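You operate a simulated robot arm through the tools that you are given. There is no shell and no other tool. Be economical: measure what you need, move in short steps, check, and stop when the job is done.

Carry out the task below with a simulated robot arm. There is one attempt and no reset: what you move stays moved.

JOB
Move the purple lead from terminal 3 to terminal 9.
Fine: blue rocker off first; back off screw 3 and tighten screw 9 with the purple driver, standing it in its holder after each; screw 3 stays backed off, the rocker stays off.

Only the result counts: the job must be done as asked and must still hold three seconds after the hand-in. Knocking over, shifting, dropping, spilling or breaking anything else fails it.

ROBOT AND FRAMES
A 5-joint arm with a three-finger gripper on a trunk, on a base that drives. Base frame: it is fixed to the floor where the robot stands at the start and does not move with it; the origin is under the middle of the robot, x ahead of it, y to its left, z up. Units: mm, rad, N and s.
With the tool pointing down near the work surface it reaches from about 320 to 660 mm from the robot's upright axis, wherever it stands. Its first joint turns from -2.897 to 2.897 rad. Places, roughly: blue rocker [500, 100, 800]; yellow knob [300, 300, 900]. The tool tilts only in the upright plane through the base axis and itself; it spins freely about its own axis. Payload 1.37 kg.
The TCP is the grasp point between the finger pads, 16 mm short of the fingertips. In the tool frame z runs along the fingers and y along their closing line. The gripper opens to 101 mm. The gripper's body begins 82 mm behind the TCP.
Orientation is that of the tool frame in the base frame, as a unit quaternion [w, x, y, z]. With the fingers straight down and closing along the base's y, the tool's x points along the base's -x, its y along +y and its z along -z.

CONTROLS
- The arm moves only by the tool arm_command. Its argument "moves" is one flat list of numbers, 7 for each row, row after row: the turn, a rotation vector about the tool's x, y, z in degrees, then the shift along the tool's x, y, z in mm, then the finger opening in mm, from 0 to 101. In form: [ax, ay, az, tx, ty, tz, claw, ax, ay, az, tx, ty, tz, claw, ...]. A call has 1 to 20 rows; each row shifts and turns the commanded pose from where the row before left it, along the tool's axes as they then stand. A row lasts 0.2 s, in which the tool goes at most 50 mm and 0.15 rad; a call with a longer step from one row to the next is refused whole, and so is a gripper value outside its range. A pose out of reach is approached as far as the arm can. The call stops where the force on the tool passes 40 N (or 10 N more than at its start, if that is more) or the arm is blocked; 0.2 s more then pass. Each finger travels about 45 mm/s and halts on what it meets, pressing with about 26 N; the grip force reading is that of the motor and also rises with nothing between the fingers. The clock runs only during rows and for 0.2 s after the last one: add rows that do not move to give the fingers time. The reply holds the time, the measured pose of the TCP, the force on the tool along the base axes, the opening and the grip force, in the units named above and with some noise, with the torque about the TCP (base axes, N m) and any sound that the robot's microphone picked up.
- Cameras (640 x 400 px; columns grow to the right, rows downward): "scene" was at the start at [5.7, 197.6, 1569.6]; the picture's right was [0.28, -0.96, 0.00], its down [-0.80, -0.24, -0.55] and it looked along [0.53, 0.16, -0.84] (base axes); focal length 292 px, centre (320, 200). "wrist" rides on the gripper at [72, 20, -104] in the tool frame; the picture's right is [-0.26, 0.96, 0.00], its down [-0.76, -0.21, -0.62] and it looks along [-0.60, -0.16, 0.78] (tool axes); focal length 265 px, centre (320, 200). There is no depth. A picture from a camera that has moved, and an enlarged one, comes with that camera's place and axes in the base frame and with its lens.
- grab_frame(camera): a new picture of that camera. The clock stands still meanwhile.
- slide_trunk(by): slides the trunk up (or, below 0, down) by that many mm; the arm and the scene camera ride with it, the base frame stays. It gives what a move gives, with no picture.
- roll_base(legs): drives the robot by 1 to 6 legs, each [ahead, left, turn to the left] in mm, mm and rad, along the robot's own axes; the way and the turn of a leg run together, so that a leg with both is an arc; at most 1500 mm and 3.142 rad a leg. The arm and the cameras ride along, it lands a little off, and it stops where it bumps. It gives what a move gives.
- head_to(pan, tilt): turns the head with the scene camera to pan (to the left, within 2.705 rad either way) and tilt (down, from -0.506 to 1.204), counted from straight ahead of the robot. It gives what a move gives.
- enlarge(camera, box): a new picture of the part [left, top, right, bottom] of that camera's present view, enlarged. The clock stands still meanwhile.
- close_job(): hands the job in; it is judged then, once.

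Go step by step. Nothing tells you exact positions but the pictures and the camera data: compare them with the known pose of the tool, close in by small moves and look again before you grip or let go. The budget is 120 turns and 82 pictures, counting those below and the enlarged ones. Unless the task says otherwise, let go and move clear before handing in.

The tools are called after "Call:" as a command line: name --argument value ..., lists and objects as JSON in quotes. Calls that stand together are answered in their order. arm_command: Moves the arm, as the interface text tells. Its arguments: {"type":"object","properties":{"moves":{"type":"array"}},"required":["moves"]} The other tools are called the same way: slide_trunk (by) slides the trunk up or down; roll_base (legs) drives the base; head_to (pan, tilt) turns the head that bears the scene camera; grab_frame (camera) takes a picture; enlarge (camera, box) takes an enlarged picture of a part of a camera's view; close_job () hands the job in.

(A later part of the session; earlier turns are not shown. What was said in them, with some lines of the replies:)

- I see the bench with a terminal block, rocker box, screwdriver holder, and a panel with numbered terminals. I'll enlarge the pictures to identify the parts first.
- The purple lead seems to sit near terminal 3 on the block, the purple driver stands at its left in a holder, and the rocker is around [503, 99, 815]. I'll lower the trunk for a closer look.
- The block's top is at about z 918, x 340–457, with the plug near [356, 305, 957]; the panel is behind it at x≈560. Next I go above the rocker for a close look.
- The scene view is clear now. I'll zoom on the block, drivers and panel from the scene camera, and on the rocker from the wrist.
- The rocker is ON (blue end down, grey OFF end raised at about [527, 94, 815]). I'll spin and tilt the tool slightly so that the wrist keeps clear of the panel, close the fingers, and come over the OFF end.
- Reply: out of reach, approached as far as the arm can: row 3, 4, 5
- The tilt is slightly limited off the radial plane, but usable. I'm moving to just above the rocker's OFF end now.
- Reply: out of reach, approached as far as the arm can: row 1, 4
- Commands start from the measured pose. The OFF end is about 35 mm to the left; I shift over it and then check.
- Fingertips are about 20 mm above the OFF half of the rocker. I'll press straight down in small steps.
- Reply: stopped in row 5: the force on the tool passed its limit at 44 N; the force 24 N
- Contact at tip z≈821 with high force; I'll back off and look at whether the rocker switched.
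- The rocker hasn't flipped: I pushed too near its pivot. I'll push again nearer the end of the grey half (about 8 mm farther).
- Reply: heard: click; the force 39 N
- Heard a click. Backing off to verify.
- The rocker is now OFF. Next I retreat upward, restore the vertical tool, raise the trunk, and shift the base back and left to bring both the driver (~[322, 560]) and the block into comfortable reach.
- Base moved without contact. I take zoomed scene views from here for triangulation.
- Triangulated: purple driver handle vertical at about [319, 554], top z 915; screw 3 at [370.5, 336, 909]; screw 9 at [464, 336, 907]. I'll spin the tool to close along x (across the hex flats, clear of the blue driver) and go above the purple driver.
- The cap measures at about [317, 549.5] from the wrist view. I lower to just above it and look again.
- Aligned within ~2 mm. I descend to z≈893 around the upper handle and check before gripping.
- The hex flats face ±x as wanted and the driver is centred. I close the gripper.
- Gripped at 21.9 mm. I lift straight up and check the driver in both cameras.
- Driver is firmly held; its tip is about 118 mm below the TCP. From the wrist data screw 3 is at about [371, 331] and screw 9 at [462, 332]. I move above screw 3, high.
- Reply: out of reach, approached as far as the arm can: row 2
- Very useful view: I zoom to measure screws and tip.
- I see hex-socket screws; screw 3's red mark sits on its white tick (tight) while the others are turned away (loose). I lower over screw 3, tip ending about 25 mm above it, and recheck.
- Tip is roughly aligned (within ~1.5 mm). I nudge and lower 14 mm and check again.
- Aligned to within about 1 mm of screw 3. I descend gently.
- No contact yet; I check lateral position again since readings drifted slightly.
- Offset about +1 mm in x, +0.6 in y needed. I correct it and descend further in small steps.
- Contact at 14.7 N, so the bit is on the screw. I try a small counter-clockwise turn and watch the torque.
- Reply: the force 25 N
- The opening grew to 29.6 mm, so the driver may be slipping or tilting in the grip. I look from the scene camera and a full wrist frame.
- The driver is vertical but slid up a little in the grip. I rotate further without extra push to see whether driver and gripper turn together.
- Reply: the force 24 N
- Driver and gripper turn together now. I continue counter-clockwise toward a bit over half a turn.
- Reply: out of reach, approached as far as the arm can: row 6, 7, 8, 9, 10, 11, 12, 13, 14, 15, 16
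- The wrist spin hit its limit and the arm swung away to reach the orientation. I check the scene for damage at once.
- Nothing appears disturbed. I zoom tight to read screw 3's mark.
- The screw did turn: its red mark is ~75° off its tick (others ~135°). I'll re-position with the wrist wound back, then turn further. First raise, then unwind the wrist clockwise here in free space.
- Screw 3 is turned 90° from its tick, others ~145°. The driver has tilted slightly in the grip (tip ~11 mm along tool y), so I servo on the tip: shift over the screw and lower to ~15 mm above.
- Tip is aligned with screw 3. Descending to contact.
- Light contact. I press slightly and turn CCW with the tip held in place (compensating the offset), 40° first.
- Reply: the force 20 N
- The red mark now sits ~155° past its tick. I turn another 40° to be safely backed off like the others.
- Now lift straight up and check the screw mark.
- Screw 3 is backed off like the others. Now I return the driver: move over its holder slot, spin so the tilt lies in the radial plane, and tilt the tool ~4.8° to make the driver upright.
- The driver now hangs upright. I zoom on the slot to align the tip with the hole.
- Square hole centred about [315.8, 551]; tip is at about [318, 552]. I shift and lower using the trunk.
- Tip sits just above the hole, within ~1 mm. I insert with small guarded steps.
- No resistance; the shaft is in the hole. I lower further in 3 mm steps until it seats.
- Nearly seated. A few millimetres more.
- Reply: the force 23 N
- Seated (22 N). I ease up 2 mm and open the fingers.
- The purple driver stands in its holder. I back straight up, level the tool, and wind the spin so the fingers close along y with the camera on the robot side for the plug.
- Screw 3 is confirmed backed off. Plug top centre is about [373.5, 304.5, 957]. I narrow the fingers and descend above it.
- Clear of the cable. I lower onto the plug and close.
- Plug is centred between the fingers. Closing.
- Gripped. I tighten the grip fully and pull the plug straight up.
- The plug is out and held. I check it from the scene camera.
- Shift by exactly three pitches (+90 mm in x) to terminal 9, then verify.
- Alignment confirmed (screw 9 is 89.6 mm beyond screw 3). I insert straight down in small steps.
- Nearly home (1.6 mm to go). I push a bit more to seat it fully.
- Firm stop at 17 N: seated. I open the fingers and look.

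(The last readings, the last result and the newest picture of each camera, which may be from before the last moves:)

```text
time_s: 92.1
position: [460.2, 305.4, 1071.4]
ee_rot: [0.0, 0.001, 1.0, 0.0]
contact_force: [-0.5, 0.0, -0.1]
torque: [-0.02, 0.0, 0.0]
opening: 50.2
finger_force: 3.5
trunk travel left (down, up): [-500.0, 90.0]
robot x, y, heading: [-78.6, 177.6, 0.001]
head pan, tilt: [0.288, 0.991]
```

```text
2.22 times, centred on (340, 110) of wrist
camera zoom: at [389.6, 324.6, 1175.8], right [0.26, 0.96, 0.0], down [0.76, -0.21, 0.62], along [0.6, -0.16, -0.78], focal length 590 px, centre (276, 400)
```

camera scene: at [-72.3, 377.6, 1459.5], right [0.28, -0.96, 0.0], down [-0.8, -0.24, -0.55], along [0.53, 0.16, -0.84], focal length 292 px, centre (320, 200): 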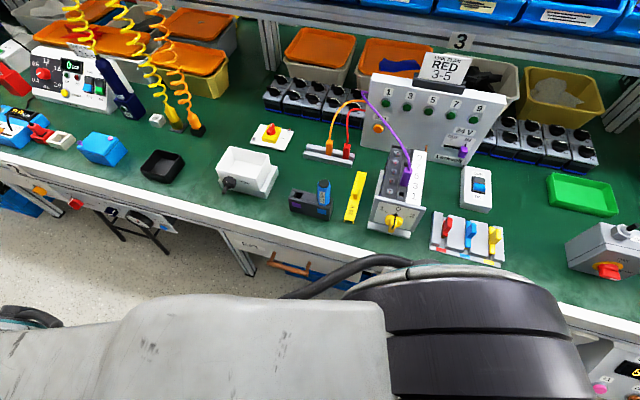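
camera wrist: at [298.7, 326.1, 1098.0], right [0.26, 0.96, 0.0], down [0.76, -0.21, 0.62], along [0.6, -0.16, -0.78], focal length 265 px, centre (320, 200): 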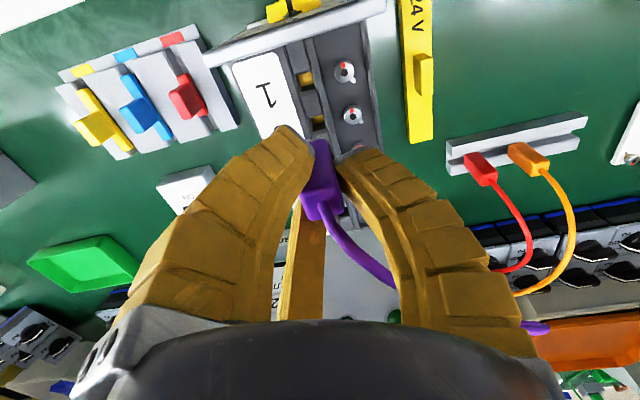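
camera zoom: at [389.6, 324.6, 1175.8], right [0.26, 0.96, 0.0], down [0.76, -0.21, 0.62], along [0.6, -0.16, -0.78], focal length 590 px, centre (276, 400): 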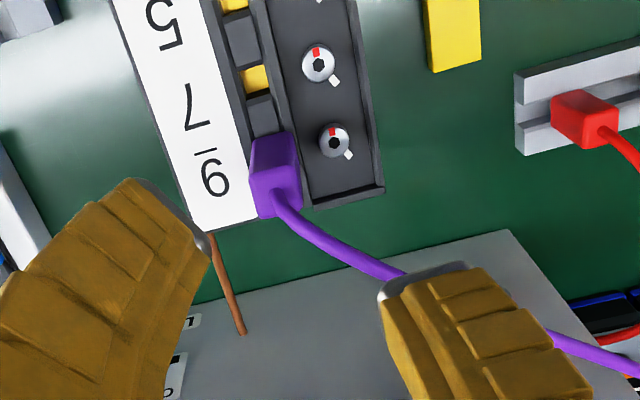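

The lead is now seated in terminal 9. Next I fetch the purple driver again: back over the holder, spinning to align with its hex flats.

Call:
arm_command --moves '[0, 0, 0, 0, 0, -30, 60, 0, 0, 0, 24.4, 41.2, 0, 60, 0, 0, 0, 24.4, 41.2, 0, 60, 0, 0, 0, 24.4, 41.2, 0, 60, 0, 0, 0, 24.4, 41.2, 0, 60, 0, 0, 0, 24.4, 41.2, 0, 60, 0, 0, 0, 24.4, 41.2, 0, 60, 0, 0, -8.3, 0, 0, 0, 60, 0, 0, -8.3, 0, 0, 0, 60, 0, 0, -8.3, 0, 0, 0, 60, 0, 0, -8.3, 0, 0, 0, 60, 0, 0, -8.3, 0, 0, 0, 60, 0, 0, -8.3, 0, 0, 0, 60, 0, 0, -8.3, 0, 0, 0, 60, 0, 0, -8.3, 0, 0, 0, 60, 0, 0, -8.3, 0, 0, 0, 60, 0, 0, -8.3, 0, 0, 0, 60, 0, 0, -8.3, 0, 0, 0, 60, 0, 0, -8.3, 0, 0, 0, 60, 0, 0, -8.3, 0, 0, 0, 60]'

Call:
arm_command --moves '[0, 0, -8.3, 0, 0, 0, 66, 0, 0, -8.3, 0, 0, 0, 66, 0, 0, -8.3, 0, 0, 0, 66, 0, 0, 0, 0, 0, 40, 66, 0, 0, 0, 0, 0, 40, 66, 0, 0, 0, 0, 0, 40, 66, 0, 0, 0, 0, 0, 0, 66]'

Call:
grab_frame --camera "wrist"

```text
time_s: 96.3
position: [313.8, 554.8, 1101.1]
ee_rot: [0.0, 0.809, -0.587, 0.0]
contact_force: [0.0, -0.1, 0.3]
torque: [-0.03, 0.01, 0.0]
opening: 63.5
finger_force: 2.7
trunk travel left (down, up): [-500.0, 90.0]
robot x, y, heading: [-82.1, 180.9, 0.004]
head pan, tilt: [0.288, 0.991]
```

```text
time_s: 97.9
position: [314.8, 556.5, 981.6]
ee_rot: [0.0, 0.917, -0.4, 0.0]
contact_force: [0.2, -0.7, 0.4]
torque: [-0.03, -0.03, 0.02]
opening: 69.1
finger_force: 2.5
trunk travel left (down, up): [-500.0, 90.0]
robot x, y, heading: [-80.3, 178.7, 0.002]
head pan, tilt: [0.288, 0.991]
```

```text
15 pictures are left
camera wrist: at [350.7, 489.5, 1084.8], right [-0.89, -0.46, 0.0], down [-0.36, 0.7, 0.62], along [-0.29, 0.55, -0.78], focal length 265 px, centre (320, 200)
```

wrist: 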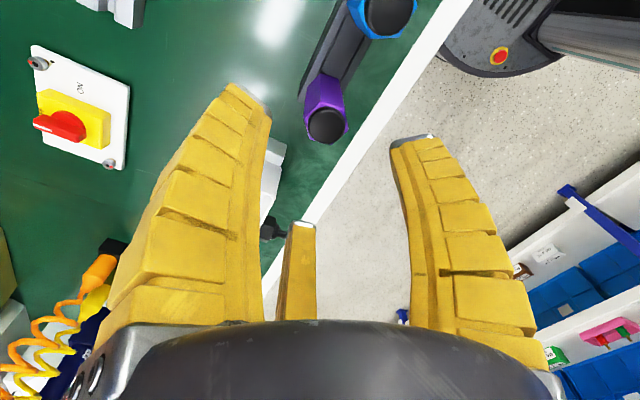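

Driver axis is about [314.3, 551.8]. I descend lower on the handle (z≈876) this time for a firmer hold and close.

Call:
arm_command --moves '[0, 0, 0, 1.6, 4.3, 15, 66, 0, 0, 0, 0, 0, 30, 66, 0, 0, 0, 0, 0, 30, 66, 0, 0, 0, 0, 0, 30, 66, 0, 0, 0, 0, 0, 0, 66]'

Call:
grab_frame --camera "wrist"

```text
time_s: 99.1
position: [310.8, 550.3, 876.6]
ee_rot: [0.0, 0.916, -0.4, 0.0]
contact_force: [-0.4, -0.2, -0.5]
torque: [-0.02, 0.03, 0.02]
opening: 68.9
finger_force: 2.3
trunk travel left (down, up): [-500.0, 90.0]
robot x, y, heading: [-77.3, 178.2, -0.002]
head pan, tilt: [0.288, 0.991]
```

```text
14 pictures are left
camera wrist: at [347.1, 484.0, 980.1], right [-0.89, -0.46, 0.0], down [-0.36, 0.7, 0.62], along [-0.29, 0.55, -0.78], focal length 265 px, centre (320, 200)
```

wrist: 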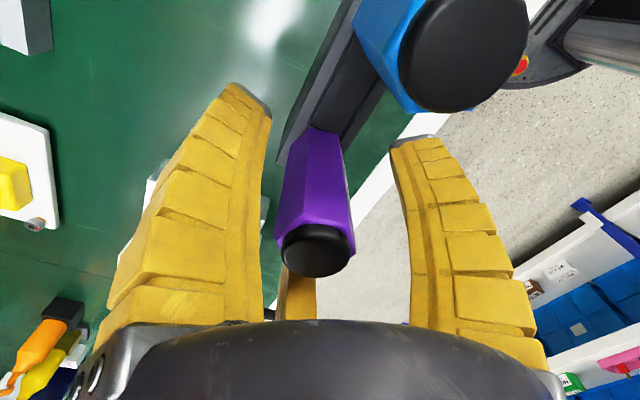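

Call:
arm_command --moves '[0, 0, 0, -1.4, 0, 0, 50, 0, 0, 0, 0, 0, 0, 35, 0, 0, 0, 0, 0, 0, 20, 0, 0, 0, 0, 0, 0, 5, 0, 0, 0, 0, 0, 0, 0, 0, 0, 0, 0, 0, 0, 0, 0, 0, 0, 0, 0, 0, 0]'

```text
time_s: 100.7
position: [309.8, 550.9, 878.0]
ee_rot: [-0.001, 0.916, -0.401, 0.0]
contact_force: [1.6, -1.0, 8.5]
torque: [0.03, 0.05, -0.01]
opening: 22.6
finger_force: 26.1
trunk travel left (down, up): [-500.0, 90.0]
robot x, y, heading: [-79.8, 181.2, 0.005]
head pan, tilt: [0.288, 0.991]
```

Gripped at 22.6 mm. I lift it out, raise with the trunk, and go above screw 9.

Call:
arm_command --moves '[0, 0, 0, 0, 0, -15, 0, 0, 0, 0, 0, 0, -25, 0, 0, 0, 0, 0, 0, -30, 0, 0, 0, 0, 0, 0, -40, 0, 0, 0, 0, 0, 0, -40, 0, 0, 0, 0, 0, 0, 0, 0]'

Call:
slide_trunk --by 85

Call:
arm_command --moves '[0, 0, 0, 0, 0, -15, 0, 0, 0, 0, 44.1, 6.8, 0, 0, 0, 0, 0, 44.1, 6.8, 0, 0, 0, 0, 0, 44.1, 6.8, 0, 0, 0, 0, 0, 44.1, 6.8, 0, 0, 0, 0, 0, 44.1, 6.8, 0, 0, 0, 0, 0, 44.1, 6.8, 0, 0, 0, 0, 0, 0, 0, 0, 0]'

Call:
grab_frame --camera "wrist"

```text
time_s: 102.1
position: [311.7, 550.3, 1026.2]
ee_rot: [0.001, 0.917, -0.4, -0.001]
contact_force: [0.2, -0.9, -0.7]
torque: [0.02, -0.02, 0.0]
opening: 19.8
finger_force: 26.5
trunk travel left (down, up): [-500.0, 90.0]
robot x, y, heading: [-81.4, 176.5, -0.006]
head pan, tilt: [0.288, 0.991]
```

```text
time_s: 103.3
position: [311.8, 550.2, 1109.9]
ee_rot: [0.0, 0.917, -0.4, 0.0]
contact_force: [-0.9, 0.2, -1.3]
torque: [0.03, 0.02, 0.02]
opening: 19.8
finger_force: 26.5
trunk travel left (down, up): [-585.0, 5.0]
robot x, y, heading: [-81.3, 177.6, 0.0]
head pan, tilt: [0.288, 0.991]
```

```text
time_s: 105.1
position: [459.3, 328.5, 1127.8]
ee_rot: [0.0, 0.917, -0.399, 0.0]
contact_force: [-0.5, -0.2, -1.1]
torque: [0.01, -0.02, 0.01]
opening: 19.9
finger_force: 25.8
trunk travel left (down, up): [-585.0, 5.0]
robot x, y, heading: [-80.3, 180.6, -0.001]
head pan, tilt: [0.288, 0.991]
```

```text
13 pictures are left
camera wrist: at [496.5, 262.5, 1231.3], right [-0.89, -0.46, 0.0], down [-0.36, 0.7, 0.62], along [-0.29, 0.55, -0.78], focal length 265 px, centre (320, 200)
```

wrist: 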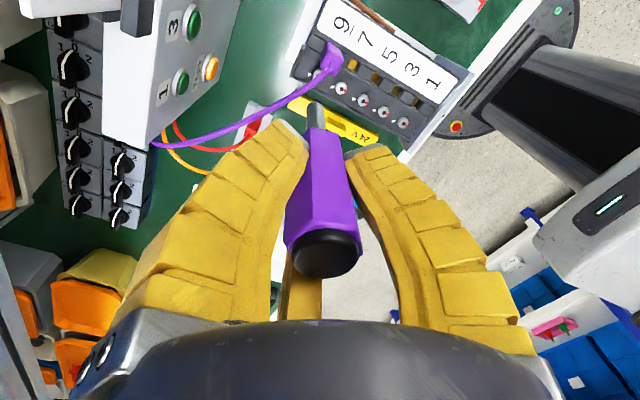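

Call:
enlarge --camera "wrist" --box '[260, 30, 400, 140]'

```text
3.64 times, centred on (330, 85) of wrist
camera zoom: at [496.5, 262.5, 1231.3], right [-0.89, -0.46, 0.0], down [-0.36, 0.7, 0.62], along [-0.29, 0.55, -0.78], focal length 965 px, centre (284, 618)
```

zoom: 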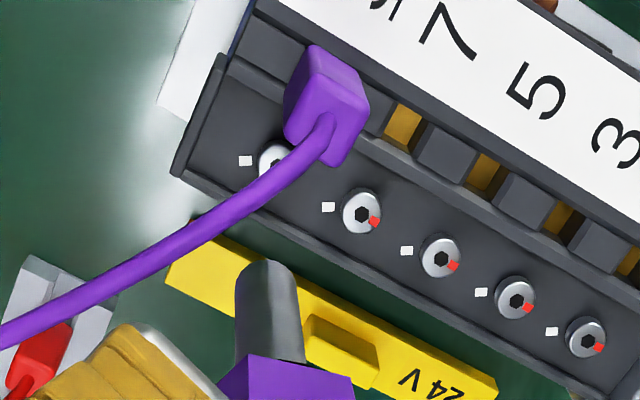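

The cable passes about 12 mm to the +x side of screw 9, so I descend on the −x side and then slide in sideways just above the screw so the handle nudges the cable gently aside.

Call:
arm_command --moves '[0, 0, 0, -13.8, 12.2, 0, 0, 0, 0, 0, 0, 0, 26, 0, 0, 0, 0, 0, 0, 26, 0, 0, 0, 0, 0, 0, 26, 0, 0, 0, 0, 0, 0, 22, 0, 0, 0, 0, 0, 0, 0, 0, 0, 0, 0, 3.6, -3.8, 0, 0, 0, 0, 0, 3.6, -3.8, 0, 0, 0, 0, 0, 3.5, -3.9, 0, 0, 0, 0, 0, 0, 0, 0, 0]'

Call:
enlarge --camera "wrist" --box '[250, 40, 390, 140]'

```text
time_s: 107.3
position: [459.3, 329.8, 1025.3]
ee_rot: [0.001, 0.917, -0.4, -0.001]
contact_force: [-0.6, 0.3, -1.1]
torque: [-0.01, 0.0, -0.02]
opening: 19.8
finger_force: 25.9
trunk travel left (down, up): [-585.0, 5.0]
robot x, y, heading: [-83.1, 182.8, 0.001]
head pan, tilt: [0.288, 0.991]
```

```text
4.00 times, centred on (320, 90) of wrist
camera zoom: at [494.9, 263.1, 1129.6], right [-0.89, -0.46, 0.0], down [-0.36, 0.7, 0.62], along [-0.29, 0.55, -0.78], focal length 1062 px, centre (320, 640)
```

zoom: 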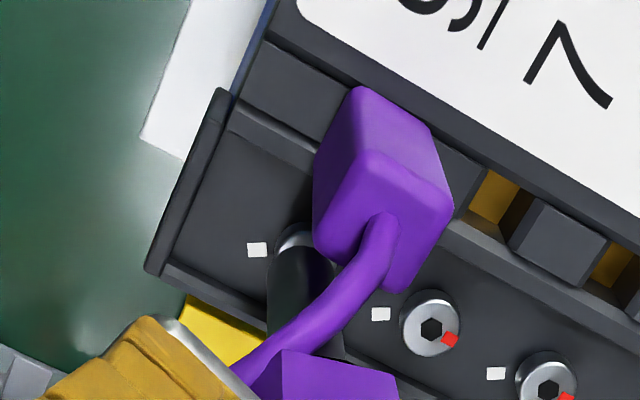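

Close: I correct by ~2 mm and descend gently to contact.

Call:
arm_command --moves '[0, 0, 0, -1.8, 0.8, 3, 0, 0, 0, 0, 0, 0, 3, 0, 0, 0, 0, 0, 0, 3, 0, 0, 0, 0, 0, 0, 3, 0, 0, 0, 0, 0, 0, 0, 0]'

Call:
enlarge --camera "wrist" --box '[250, 50, 390, 150]'

```text
time_s: 108.5
position: [457.1, 328.2, 1013.5]
ee_rot: [-0.001, 0.916, -0.4, 0.0]
contact_force: [0.4, 0.7, -0.3]
torque: [0.0, -0.01, -0.01]
opening: 20.0
finger_force: 25.9
trunk travel left (down, up): [-585.0, 5.0]
robot x, y, heading: [-78.6, 179.5, 0.002]
head pan, tilt: [0.288, 0.991]
```

```text
4.00 times, centred on (320, 100) of wrist
camera zoom: at [493.6, 263.3, 1118.0], right [-0.89, -0.46, 0.0], down [-0.36, 0.7, 0.62], along [-0.29, 0.55, -0.78], focal length 1062 px, centre (320, 600)
```

zoom: 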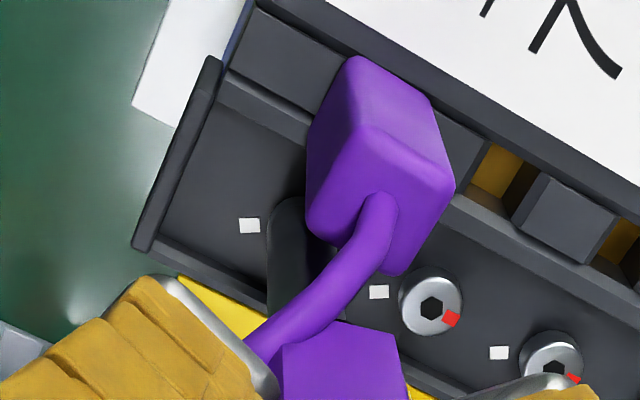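

Within 1 mm. Continue down in 2 mm steps.

Call:
arm_command --moves '[0, 0, 0, -0.9, 0, 2, 0, 0, 0, 0, 0, 0, 2, 0, 0, 0, 0, 0, 0, 2, 0, 0, 0, 0, 0, 0, 2, 0, 0, 0, 0, 0, 0, 0, 0]'

```text
time_s: 109.7
position: [456.6, 330.9, 1008.0]
ee_rot: [-0.001, 0.916, -0.401, 0.002]
contact_force: [1.0, -0.8, 12.9]
torque: [-0.06, -0.18, 0.04]
opening: 23.6
finger_force: 26.1
trunk travel left (down, up): [-585.0, 5.0]
robot x, y, heading: [-79.3, 181.0, 0.001]
head pan, tilt: [0.288, 0.991]
```

Contact made (13 N). I turn clockwise with compensation, 48° first.

Call:
arm_command --moves '[0, 0, 8, -0.39, -0.31, 1, 0, 0, 0, 8, -0.39, -0.31, 1, 0, 0, 0, 8, -0.39, -0.31, 0, 0, 0, 0, 8, -0.39, -0.31, 0, 0, 0, 0, 8, -0.39, -0.31, 0, 0, 0, 0, 8, -0.39, -0.31, 0, 0]'

```text
time_s: 111.1
position: [455.4, 334.1, 1003.8]
ee_rot: [0.0, -0.674, 0.739, -0.001]
contact_force: [-0.5, -0.5, 19.2]
torque: [-0.02, -0.02, -0.02]
opening: 26.7
finger_force: 25.7
trunk travel left (down, up): [-585.0, 5.0]
robot x, y, heading: [-82.5, 181.4, -0.002]
head pan, tilt: [0.288, 0.991]
```

Call:
arm_command --moves '[0, 0, 8, -0.39, -0.31, 0, 0, 0, 0, 8, -0.39, -0.31, 0, 0, 0, 0, 8, -0.39, -0.31, 0, 0, 0, 0, 8, -0.39, -0.31, 0, 0, 0, 0, 8, -0.39, -0.31, 0, 0, 0, 0, 8, -0.39, -0.31, 0, 0, 0, 0, 8, -0.39, -0.31, 0, 0, 0, 0, 8, -0.39, -0.31, 0, 0, 0, 0, 8, -0.39, -0.31, 0, 0, 0, 0, 8, -0.39, -0.31, 0, 0]'

Call:
enlarge --camera "wrist" --box '[250, 50, 390, 150]'

```text
time_s: 113.3
position: [461.1, 335.2, 1002.9]
ee_rot: [0.0, -0.04, 0.999, 0.0]
contact_force: [-1.0, 1.5, 8.2]
torque: [0.13, 0.06, -0.02]
opening: 22.6
finger_force: 25.8
trunk travel left (down, up): [-585.0, 5.0]
robot x, y, heading: [-78.1, 180.1, 0.005]
head pan, tilt: [0.288, 0.991]
```

```text
4.00 times, centred on (320, 100) of wrist
camera zoom: at [389.4, 348.7, 1107.7], right [0.18, 0.98, 0.0], down [0.77, -0.14, 0.62], along [0.61, -0.12, -0.78], focal length 1062 px, centre (320, 600)
```

zoom: 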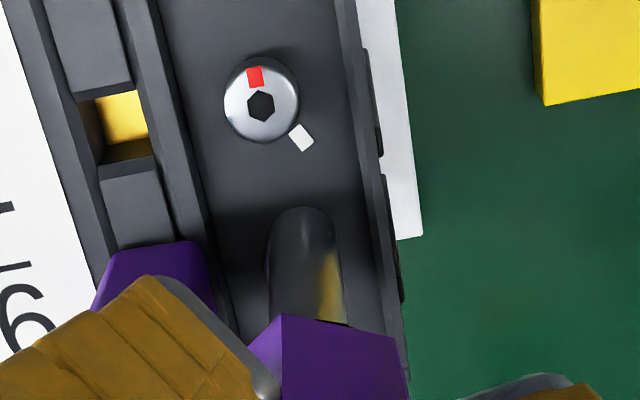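

Tip still on screw 9. I continue clockwise with a slight push, watching for the torque click.

Call:
arm_command --moves '[0, 0, 8, -0.39, -0.31, 0.7, 0, 0, 0, 8, -0.39, -0.31, 0.7, 0, 0, 0, 8, -0.39, -0.31, 0.5, 0, 0, 0, 8, -0.39, -0.31, 0.5, 0, 0, 0, 8, -0.39, -0.31, 0.3, 0, 0, 0, 8, -0.39, -0.31, 0, 0]'

```text
time_s: 114.7
position: [461.8, 333.4, 1002.0]
ee_rot: [0.002, 0.368, 0.93, 0.001]
contact_force: [1.1, 3.2, 16.7]
torque: [0.19, -0.15, 0.0]
opening: 25.5
finger_force: 26.2
trunk travel left (down, up): [-585.0, 5.0]
robot x, y, heading: [-78.1, 180.8, -0.006]
head pan, tilt: [0.288, 0.991]
```

Call:
enlarge --camera "wrist" --box '[250, 50, 390, 150]'

```text
4.00 times, centred on (320, 100) of wrist
camera zoom: at [425.0, 397.0, 1105.5], right [0.85, 0.52, 0.0], down [0.41, -0.67, 0.62], along [0.33, -0.53, -0.78], focal length 1062 px, centre (320, 600)
```

zoom: 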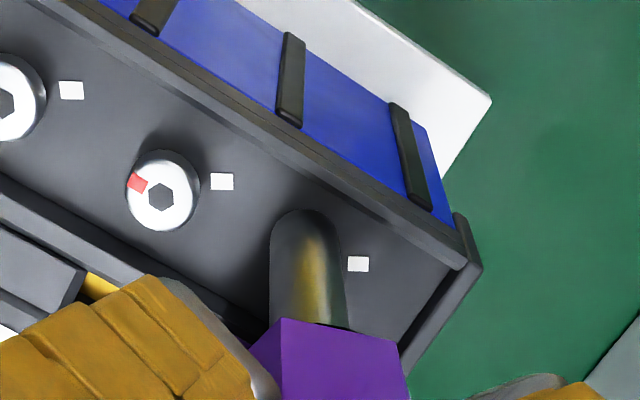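

The tip appears constrained in the socket; no click yet. I turn 24° further in a short call.

Call:
arm_command --moves '[0, 0, 8, -0.39, -0.31, 0.3, 0, 0, 0, 8, -0.39, -0.31, 0.3, 0, 0, 0, 8, -0.39, -0.31, 0, 0]'

```text
time_s: 115.5
position: [462.0, 332.2, 1000.5]
ee_rot: [0.0, 0.554, 0.833, 0.001]
contact_force: [0.7, 2.2, 18.3]
torque: [0.21, -0.09, 0.04]
opening: 26.1
finger_force: 25.9
trunk travel left (down, up): [-585.0, 5.0]
robot x, y, heading: [-81.5, 178.3, 0.004]
head pan, tilt: [0.288, 0.991]
```

No click yet; I lift and inspect screw 9's mark.

Call:
arm_command --moves '[0, 0, 0, 0, 0, -10, 0, 0, 0, 0, 0, 0, -30, 0, 0, 0, 0, 0, 0, -30, 0, 0, 0, 0, 0, 0, 0, 0]'

Call:
enlarge --camera "wrist" --box '[250, 30, 390, 140]'

```text
time_s: 116.5
position: [462.0, 331.3, 1068.5]
ee_rot: [0.0, 0.554, 0.833, -0.001]
contact_force: [-0.2, -0.2, -0.9]
torque: [0.0, 0.02, -0.03]
opening: 20.0
finger_force: 25.8
trunk travel left (down, up): [-585.0, 5.0]
robot x, y, heading: [-80.8, 179.1, 0.003]
head pan, tilt: [0.288, 0.991]
```

```text
3.64 times, centred on (320, 85) of wrist
camera zoom: at [454.4, 405.8, 1173.3], right [0.99, 0.13, 0.0], down [0.1, -0.78, 0.62], along [0.08, -0.62, -0.78], focal length 965 px, centre (320, 618)
```

zoom: 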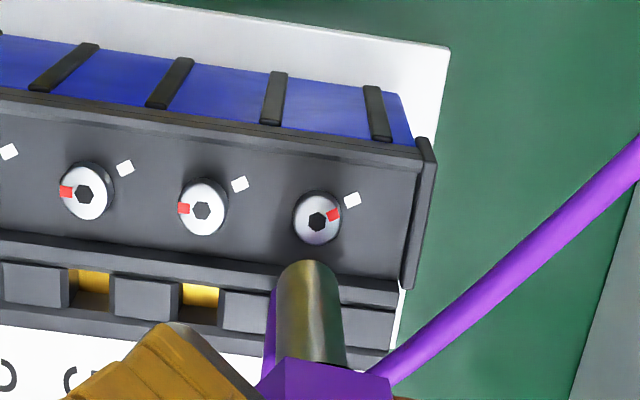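

Screw 9's red mark is now at its tick. To be sure it is really tight, I rewind 56° above the screw, re-engage and turn clockwise again until it resists or clicks.

Call:
arm_command --moves '[0, 0, -8, 0.39, 0.17, 0, 0, 0, 0, -8, 0.39, 0.17, 0, 0, 0, 0, -8, 0.39, 0.17, 0, 0, 0, 0, -8, 0.39, 0.17, 0, 0, 0, 0, -8, 0.39, 0.17, 0, 0, 0, 0, -8, 0.39, 0.17, 0, 0, 0, 0, -8, 0.39, 0.17, 0, 0, 0, 0, 0, 0, 0, 20, 0, 0, 0, 0, 0, 0, 20, 0, 0, 0, 0, 0, 0, 12, 0, 0, 0, 0, 0, 0, 0, 0]'

Call:
enlarge --camera "wrist" --box '[250, 40, 390, 150]'

```text
time_s: 118.9
position: [461.1, 335.7, 1018.0]
ee_rot: [0.001, 0.096, 0.995, -0.001]
contact_force: [0.9, -0.1, -0.5]
torque: [0.02, -0.02, 0.0]
opening: 19.9
finger_force: 25.8
trunk travel left (down, up): [-585.0, 5.0]
robot x, y, heading: [-81.0, 182.0, 0.001]
head pan, tilt: [0.288, 0.991]
```

```text
3.64 times, centred on (320, 95) of wrist
camera zoom: at [396.5, 367.7, 1121.4], right [0.45, 0.9, 0.0], down [0.7, -0.35, 0.62], along [0.56, -0.28, -0.78], focal length 965 px, centre (320, 582)
```

zoom: 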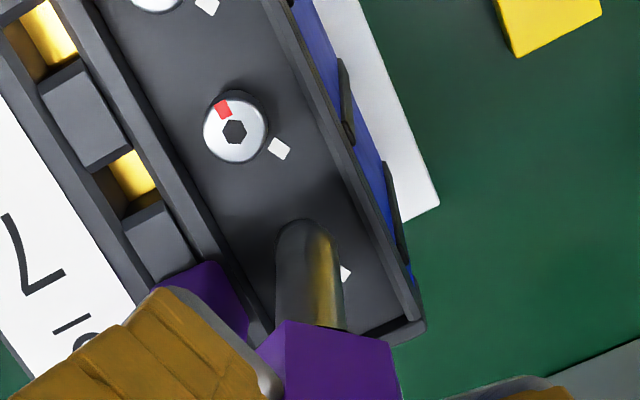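

Shift ~2 mm to recentre, then descend to contact.

Call:
arm_command --moves '[0, 0, 0, -1.5, -1.8, 2, 0, 0, 0, 0, 0, 0, 3, 0, 0, 0, 0, 0, 0, 3, 0, 0, 0, 0, 0, 0, 2, 0, 0, 0, 0, 0, 0, 2, 0, 0, 0, 0, 0, 0, 0, 0]'

```text
time_s: 120.3
position: [462.5, 332.5, 1005.0]
ee_rot: [0.0, 0.097, 0.995, 0.0]
contact_force: [-0.2, -0.2, -0.8]
torque: [0.04, 0.01, 0.01]
opening: 20.0
finger_force: 26.0
trunk travel left (down, up): [-585.0, 5.0]
robot x, y, heading: [-81.1, 181.0, 0.002]
head pan, tilt: [0.288, 0.991]
```

Call:
arm_command --moves '[0, 0, 0, 0, 0, 2, 0, 0, 0, 0, 0, 0, 2, 0, 0, 0, 0, 0, 0, 2, 0, 0, 0, 0, 0, 0, 0, 0]'

```text
time_s: 121.3
position: [462.4, 331.3, 1001.5]
ee_rot: [0.002, 0.097, 0.995, 0.0]
contact_force: [-0.3, 1.2, 15.9]
torque: [0.1, 0.08, 0.02]
opening: 25.2
finger_force: 26.1
trunk travel left (down, up): [-585.0, 5.0]
robot x, y, heading: [-79.8, 180.2, -0.002]
head pan, tilt: [0.288, 0.991]
```

Call:
arm_command --moves '[0, 0, 8, -0.39, -0.17, 0.7, 0, 0, 0, 8, -0.39, -0.17, 0.5, 0, 0, 0, 8, -0.39, -0.17, 0, 0, 0, 0, 8, -0.39, -0.17, 0, 0, 0, 0, 8, -0.39, -0.17, 0, 0, 0, 0, 8, -0.39, -0.17, 0, 0]'

```text
time_s: 122.7
position: [463.0, 330.1, 999.8]
ee_rot: [0.0, 0.495, 0.869, 0.001]
contact_force: [0.5, 1.7, 20.6]
torque: [0.07, -0.03, 0.01]
opening: 27.7
finger_force: 26.6
trunk travel left (down, up): [-585.0, 5.0]
robot x, y, heading: [-78.3, 181.2, 0.001]
head pan, tilt: [0.288, 0.991]
```

Call:
arm_command --moves '[0, 0, 8, -0.39, -0.17, 0.3, 0, 0, 0, 8, -0.39, -0.17, 0, 0, 0, 0, 8, -0.39, -0.17, 0, 0]'

Call:
arm_command --moves '[0, 0, 0, 0, 0, -10, 0, 0, 0, 0, 0, 0, -30, 0, 0, 0, 0, 0, 0, -30, 0, 0, 0, 0, 0, 0, -35, 0, 0, 0, 0, 0, 0, 0, 0]'

Call:
enlarge --camera "wrist" --box '[250, 30, 390, 140]'

```text
time_s: 123.5
position: [464.1, 328.3, 999.9]
ee_rot: [0.0, 0.664, 0.747, 0.0]
contact_force: [0.1, 0.5, 20.0]
torque: [0.0, -0.05, -0.01]
opening: 27.6
finger_force: 26.0
trunk travel left (down, up): [-585.0, 5.0]
robot x, y, heading: [-78.3, 180.6, 0.001]
head pan, tilt: [0.288, 0.991]
```

```text
time_s: 124.7
position: [464.7, 329.7, 1103.3]
ee_rot: [0.0, 0.663, 0.748, -0.002]
contact_force: [0.4, -0.4, -0.9]
torque: [0.04, 0.0, 0.02]
opening: 19.8
finger_force: 26.5
trunk travel left (down, up): [-585.0, 5.0]
robot x, y, heading: [-83.1, 179.8, -0.002]
head pan, tilt: [0.288, 0.991]
```

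```text
3.64 times, centred on (320, 85) of wrist
camera zoom: at [478.3, 402.9, 1207.3], right [0.99, -0.15, 0.0], down [-0.12, -0.78, 0.62], along [-0.09, -0.61, -0.78], focal length 965 px, centre (320, 618)
```

zoom: 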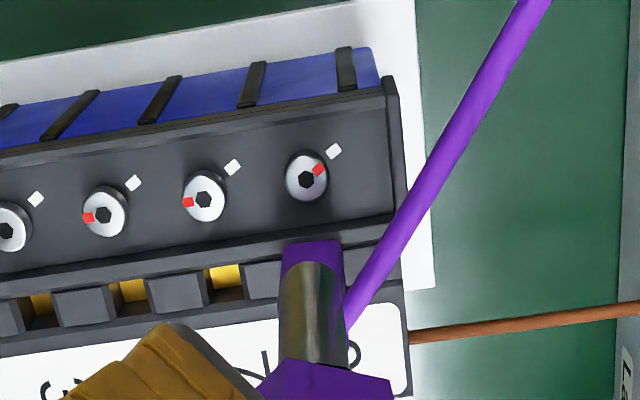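

In the last turn the tip seems to have drifted ~4 mm off the socket, so that test was inconclusive. I recentre over screw 9, rewind 80°, and re-engage once more with the corrected tip offset.

Call:
arm_command --moves '[0, 0, 0, 2.3, -3.35, 0, 0, 0, 0, -8, 0.14, 0, 0, 0, 0, 0, -8, 0.14, 0, 0, 0, 0, 0, -8, 0.14, 0, 0, 0, 0, 0, -8, 0.14, 0, 0, 0, 0, 0, -8, 0.14, 0, 0, 0, 0, 0, -8, 0.14, 0, 0, 0, 0, 0, -8, 0.14, 0, 0, 0, 0, 0, -8, 0.14, 0, 0, 0, 0, 0, -8, 0.14, 0, 0, 0, 0, 0, -8, 0.14, 0, 0, 0, 0, 0, 0, 0, 0, 30, 0, 0, 0, 0, 0, 0, 30, 0, 0, 0, 0, 0, 0, 26, 0, 0, 0, 0, 0, 0, 0, 0]'

Call:
enlarge --camera "wrist" --box '[250, 50, 390, 150]'

```text
time_s: 127.9
position: [461.9, 330.0, 1017.2]
ee_rot: [0.0, 0.027, 1.0, 0.0]
contact_force: [0.5, 0.1, -0.5]
torque: [-0.04, -0.01, 0.01]
opening: 19.8
finger_force: 25.9
trunk travel left (down, up): [-585.0, 5.0]
robot x, y, heading: [-81.7, 181.1, -0.001]
head pan, tilt: [0.288, 0.991]
```

```text
4.00 times, centred on (320, 100) of wrist
camera zoom: at [392.8, 353.8, 1120.8], right [0.32, 0.95, 0.0], down [0.74, -0.25, 0.62], along [0.59, -0.2, -0.78], focal length 1062 px, centre (320, 600)
```

zoom: 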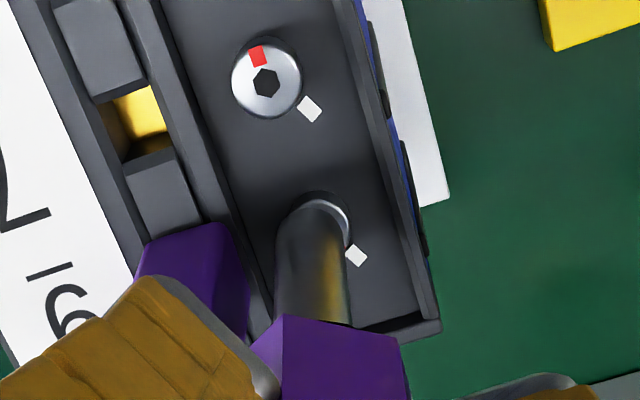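

Nicely centred (≈1 mm). I descend and re-engage.

Call:
arm_command --moves '[0, 0, 0, -1, 0, 3, 0, 0, 0, 0, 0, 0, 3, 0, 0, 0, 0, 0, 0, 3, 0, 0, 0, 0, 0, 0, 3, 0, 0, 0, 0, 0, 0, 2, 0, 0, 0, 0, 0, 0, 2, 0, 0, 0, 0, 0, 0, 0, 0]'

```text
time_s: 129.5
position: [462.0, 331.3, 1003.4]
ee_rot: [0.001, 0.027, 1.0, 0.001]
contact_force: [-0.6, 0.6, 7.1]
torque: [0.1, 0.05, -0.01]
opening: 22.0
finger_force: 26.0
trunk travel left (down, up): [-585.0, 5.0]
robot x, y, heading: [-78.5, 181.8, 0.002]
head pan, tilt: [0.288, 0.991]
```

Call:
arm_command --moves '[0, 0, 8, -0.14, 0, 1, 0, 0, 0, 8, -0.14, 0, 1, 0, 0, 0, 8, -0.14, 0, 0.5, 0, 0, 0, 8, -0.14, 0, 0, 0]'

```text
time_s: 130.5
position: [461.7, 330.5, 1000.6]
ee_rot: [0.001, 0.303, 0.953, 0.001]
contact_force: [1.8, 0.1, 19.0]
torque: [0.02, -0.11, 0.03]
opening: 26.3
finger_force: 26.0
trunk travel left (down, up): [-585.0, 5.0]
robot x, y, heading: [-79.8, 179.8, 0.0]
head pan, tilt: [0.288, 0.991]
```

Call:
arm_command --moves '[0, 0, 8, -0.14, 0, 0.5, 0, 0, 0, 8, -0.14, 0, 0, 0, 0, 0, 8, -0.14, 0, 0, 0, 0, 0, 8, -0.14, 0, 0, 0]'

```text
time_s: 131.5
position: [461.5, 330.1, 999.3]
ee_rot: [0.0, 0.554, 0.833, 0.001]
contact_force: [1.3, 0.9, 22.4]
torque: [0.04, -0.06, 0.05]
opening: 28.4
finger_force: 26.0
trunk travel left (down, up): [-585.0, 5.0]
robot x, y, heading: [-80.8, 181.8, -0.002]
head pan, tilt: [0.288, 0.991]
```

Call:
arm_command --moves '[0, 0, 8, -0.14, 0, 0.5, 0, 0, 0, 8, -0.14, 0, 0, 0, 0, 0, 8, -0.14, 0, 0, 0, 0, 0, 8, -0.14, 0, 0, 0]'

```text
time_s: 132.5
position: [461.0, 331.3, 999.9]
ee_rot: [0.0, 0.762, 0.648, 0.001]
contact_force: [-0.9, -1.3, 23.2]
torque: [-0.08, 0.02, -0.01]
opening: 29.1
finger_force: 25.6
trunk travel left (down, up): [-585.0, 5.0]
robot x, y, heading: [-79.6, 178.2, 0.001]
head pan, tilt: [0.288, 0.991]
```

Call:
arm_command --moves '[0, 0, 0, 0, 0, -10, 0, 0, 0, 0, 0, 0, -30, 0, 0, 0, 0, 0, 0, -30, 0, 0, 0, 0, 0, 0, -35, 0, 0, 0, 0, 0, 0, 0, 0]'

Call:
enlarge --camera "wrist" --box '[250, 30, 390, 140]'

```text
time_s: 133.7
position: [461.3, 331.5, 1101.0]
ee_rot: [-0.001, 0.761, 0.649, -0.001]
contact_force: [0.7, 0.1, -0.7]
torque: [-0.01, -0.01, 0.0]
opening: 20.0
finger_force: 26.1
trunk travel left (down, up): [-585.0, 5.0]
robot x, y, heading: [-82.1, 180.9, 0.0]
head pan, tilt: [0.288, 0.991]
```

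```text
3.64 times, centred on (320, 85) of wrist
camera zoom: at [494.4, 398.7, 1205.3], right [0.91, -0.41, 0.0], down [-0.32, -0.71, 0.62], along [-0.26, -0.57, -0.78], focal length 965 px, centre (320, 618)
```

zoom: 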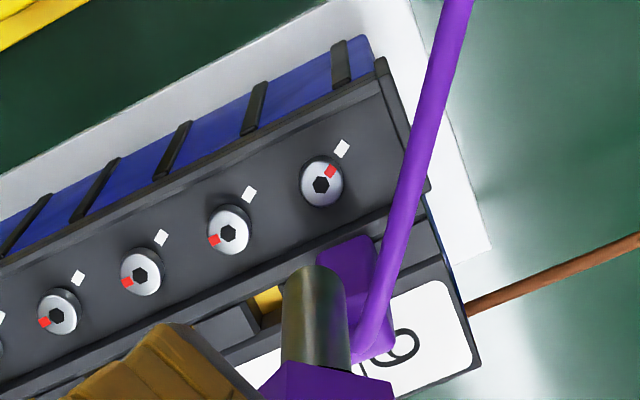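

Another 96° of turning left the red mark exactly at the tick, so screw 9 is hard against its stop: tight. Now I return the driver to its holder.

Call:
arm_command --moves '[0, 0, 0, 0, 0, -20, 0, 0, 0, -7.62, 0, 0, 0, 0, 0, 0, -7.62, 0, 0, 0, 0, 0, 0, -7.62, 0, 0, 0, 0, 0, 0, -7.62, 0, 0, 0, 0, 0, 0, -7.62, 0, 0, 0, 0, 0, 0, -7.62, 0, 0, 0, 0, 0, 0, -7.62, 0, 0, 0, 0, 0, 0, -7.62, 0, 0, 0, 0, 0, 0, -7.62, 0, 0, 0, 0, 0, 0, -7.62, 0, 0, 0, 0, 0, 0, -7.62, 0, 0, 0, 0, 0, 0, -7.62, 0, 0, 0, 0, 0, 0, -7.62, 0, 0, 0, 0, 0, 0, 0, 24.8, 36.85, 0, 0, 0, 0, 0, 24.8, 36.85, 0, 0, 0, 0, 0, 24.8, 36.85, 0, 0, 0, 0, 0, 24.8, 36.85, 0, 0, 0, 0, 0, 24.8, 36.85, 0, 0, 0, 0, 0, 24.8, 36.85, 0, 0]'

```text
time_s: 137.9
position: [313.2, 553.0, 1122.5]
ee_rot: [0.0, 0.001, 1.0, -0.001]
contact_force: [0.7, -0.5, -0.9]
torque: [0.0, -0.01, 0.01]
opening: 20.0
finger_force: 26.3
trunk travel left (down, up): [-585.0, 5.0]
robot x, y, heading: [-78.4, 177.6, -0.0]
head pan, tilt: [0.288, 0.991]
```

Call:
slide_trunk --by -170

Call:
enlarge --camera "wrist" --box '[250, 40, 390, 140]'

```text
time_s: 139.8
position: [313.3, 551.4, 952.8]
ee_rot: [0.0, 0.001, 1.0, 0.0]
contact_force: [0.4, 0.8, -0.3]
torque: [-0.01, -0.02, -0.02]
opening: 19.8
finger_force: 26.3
trunk travel left (down, up): [-415.0, 175.0]
robot x, y, heading: [-78.1, 179.0, -0.002]
head pan, tilt: [0.288, 0.991]
```

```text
4.00 times, centred on (320, 90) of wrist
camera zoom: at [243.2, 571.7, 1056.0], right [0.27, 0.96, 0.0], down [0.76, -0.21, 0.62], along [0.6, -0.17, -0.78], focal length 1062 px, centre (320, 640)
```

zoom: 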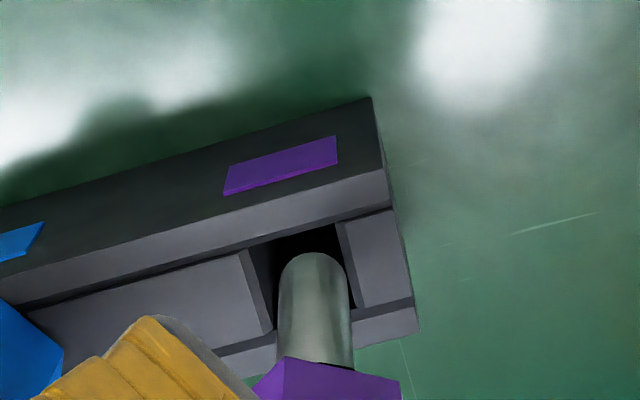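

Tip is over the hole with ~2–3 mm offset; I correct and insert with guarded steps.

Call:
arm_command --moves '[0, 0, 0, -1, -2, 0, 0, 0, 0, 0, 0, 0, 8, 0, 0, 0, 0, 0, 0, 8, 0, 0, 0, 0, 0, 0, 8, 0, 0, 0, 0, 0, 0, 8, 0, 0, 0, 0, 0, 0, 8, 0, 0, 0, 0, 0, 0, 8, 0, 0, 0, 0, 0, 0, 8, 0, 0, 0, 0, 0, 0, 0, 0]'

```text
time_s: 141.8
position: [314.3, 550.7, 896.2]
ee_rot: [0.0, 0.0, 1.0, 0.0]
contact_force: [2.7, 0.2, -0.9]
torque: [0.05, -0.27, 0.0]
opening: 20.3
finger_force: 26.0
trunk travel left (down, up): [-415.0, 175.0]
robot x, y, heading: [-82.6, 177.7, -0.001]
head pan, tilt: [0.288, 0.991]
```

In the hole. Lowering to seat.

Call:
arm_command --moves '[0, 0, 0, 0, 0, 4, 0, 0, 0, 0, 0, 0, 4, 0, 0, 0, 0, 0, 0, 3, 0, 0, 0, 0, 0, 0, 3, 0, 0, 0, 0, 0, 0, 2, 0, 0, 0, 0, 0, 0, 0, 0]'

```text
time_s: 143.2
position: [313.7, 550.4, 879.6]
ee_rot: [0.001, 0.001, 1.0, -0.001]
contact_force: [1.1, 0.8, -0.8]
torque: [0.01, -0.11, 0.0]
opening: 19.8
finger_force: 25.5
trunk travel left (down, up): [-415.0, 175.0]
robot x, y, heading: [-78.2, 178.2, -0.001]
head pan, tilt: [0.288, 0.991]
```

Call:
arm_command --moves '[0, 0, 0, 0, 0, 2, 0, 0, 0, 0, 0, 0, 2, 0, 0, 0, 0, 0, 0, 2, 0, 0, 0, 0, 0, 0, 2, 0, 0, 0, 0, 0, 0, 0, 0]'

```text
time_s: 144.4
position: [313.5, 548.8, 873.7]
ee_rot: [0.001, 0.0, 1.0, 0.0]
contact_force: [-3.5, 2.4, 17.4]
torque: [0.07, -0.16, 0.04]
opening: 25.3
finger_force: 26.2
trunk travel left (down, up): [-415.0, 175.0]
robot x, y, heading: [-78.7, 177.5, -0.006]
head pan, tilt: [0.288, 0.991]
```

Seated. Ease, open and rise clear.

Call:
arm_command --moves '[0, 0, 0, 0, 0, -1.5, 0, 0, 0, 0, 0, 0, 0, 20, 0, 0, 0, 0, 0, 0, 30, 0, 0, 0, 0, 0, 0, 40, 0, 0, 0, 0, 0, 0, 46, 0, 0, 0, 0, 0, 0, 46, 0, 0, 0, 0, 0, 0, 46, 0, 0, 0, 0, 0, -20, 46, 0, 0, 0, 0, 0, -30, 46, 0, 0, 0, 0, 0, -40, 46, 0, 0, 0, 0, 0, -40, 46, 0, 0, 0, 0, 0, 0, 46]'

Call:
grab_frame --camera "scene"

```text
time_s: 147.0
position: [315.1, 550.4, 1003.7]
ee_rot: [0.0, 0.001, 1.0, 0.0]
contact_force: [0.2, 0.7, 0.4]
torque: [-0.04, 0.02, 0.01]
opening: 49.6
finger_force: 2.4
trunk travel left (down, up): [-415.0, 175.0]
robot x, y, heading: [-81.2, 181.9, 0.005]
head pan, tilt: [0.288, 0.991]
```

```text
1 pictures are left
camera scene: at [-73.6, 377.2, 1459.6], right [0.28, -0.96, 0.0], down [-0.8, -0.24, -0.55], along [0.53, 0.16, -0.84], focal length 292 px, centre (320, 200)
```

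scene: 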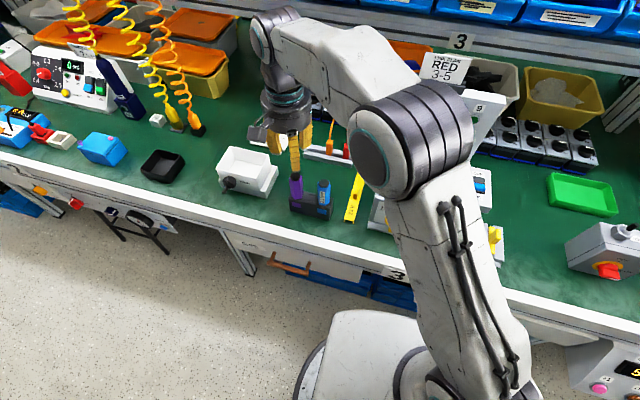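

The purple driver stands in its holder. I raise and swing the arm clear, then take the last picture to verify.

Call:
arm_command --moves '[0, 0, 0, 0, 0, -40, 46, 0, 0, 0, 0, 0, -40, 46, 0, 0, 0, 40, 10, 0, 46, 0, 0, 0, 40, 10, 0, 46, 0, 0, 0, 40, 10, 0, 46, 0, 0, 0, 40, 10, 0, 46, 0, 0, 0, 40, 0, 0, 46, 0, 0, 0, 40, 0, 0, 46, 0, 0, 0, 40, -10, 0, 46, 0, 0, 0, 0, 0, 0, 46]'

Call:
enlarge --camera "scene" --box '[270, 90, 500, 240]'

```text
time_s: 149.2
position: [32.2, 580.3, 1083.1]
ee_rot: [0.001, 0.001, 1.0, 0.0]
contact_force: [0.4, 0.0, -0.1]
torque: [0.01, -0.04, -0.01]
opening: 50.2
finger_force: 3.2
trunk travel left (down, up): [-415.0, 175.0]
robot x, y, heading: [-80.3, 182.1, -0.002]
head pan, tilt: [0.288, 0.991]
```

```text
2.67 times, centred on (385, 165) of scene
camera zoom: at [-73.8, 377.1, 1459.6], right [0.28, -0.96, 0.0], down [-0.8, -0.24, -0.55], along [0.53, 0.16, -0.84], focal length 778 px, centre (147, 293)
```

zoom: 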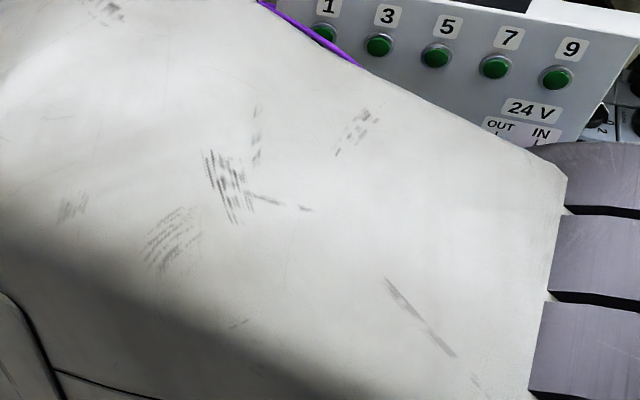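

The arm blocked this last view and no pictures are left. The earlier ones showed the rocker off, screw 3 backed off, the lead in terminal 9 with screw 9's mark at its tick, and the driver in its holder. The hand is clear, so I hand in.

Call:
close_job

```text
The job is handed in.
```

I moved the purple lead from terminal 3 to terminal 9 and handed the job in. I have no final picture of the block, because the arm blocked the last one.

- **Rocker:** it is off; I heard it click and saw it down on the OFF side.
- **Screw 3:** it is backed off, with its red mark turned away from the tick like the other loose screws.
- **Screw 9:** its red mark is on the tick and did not move when I turned the driver about 96° further. I never heard a torque click, so I judged it tight from the mark alone.
- **Driver:** the purple driver was standing in its holder after each use.
- **Arm swing:** while I was backing off screw 3, the wrist reached its limit and the arm swung off the bench with the driver. The pictures right after showed nothing else moved.
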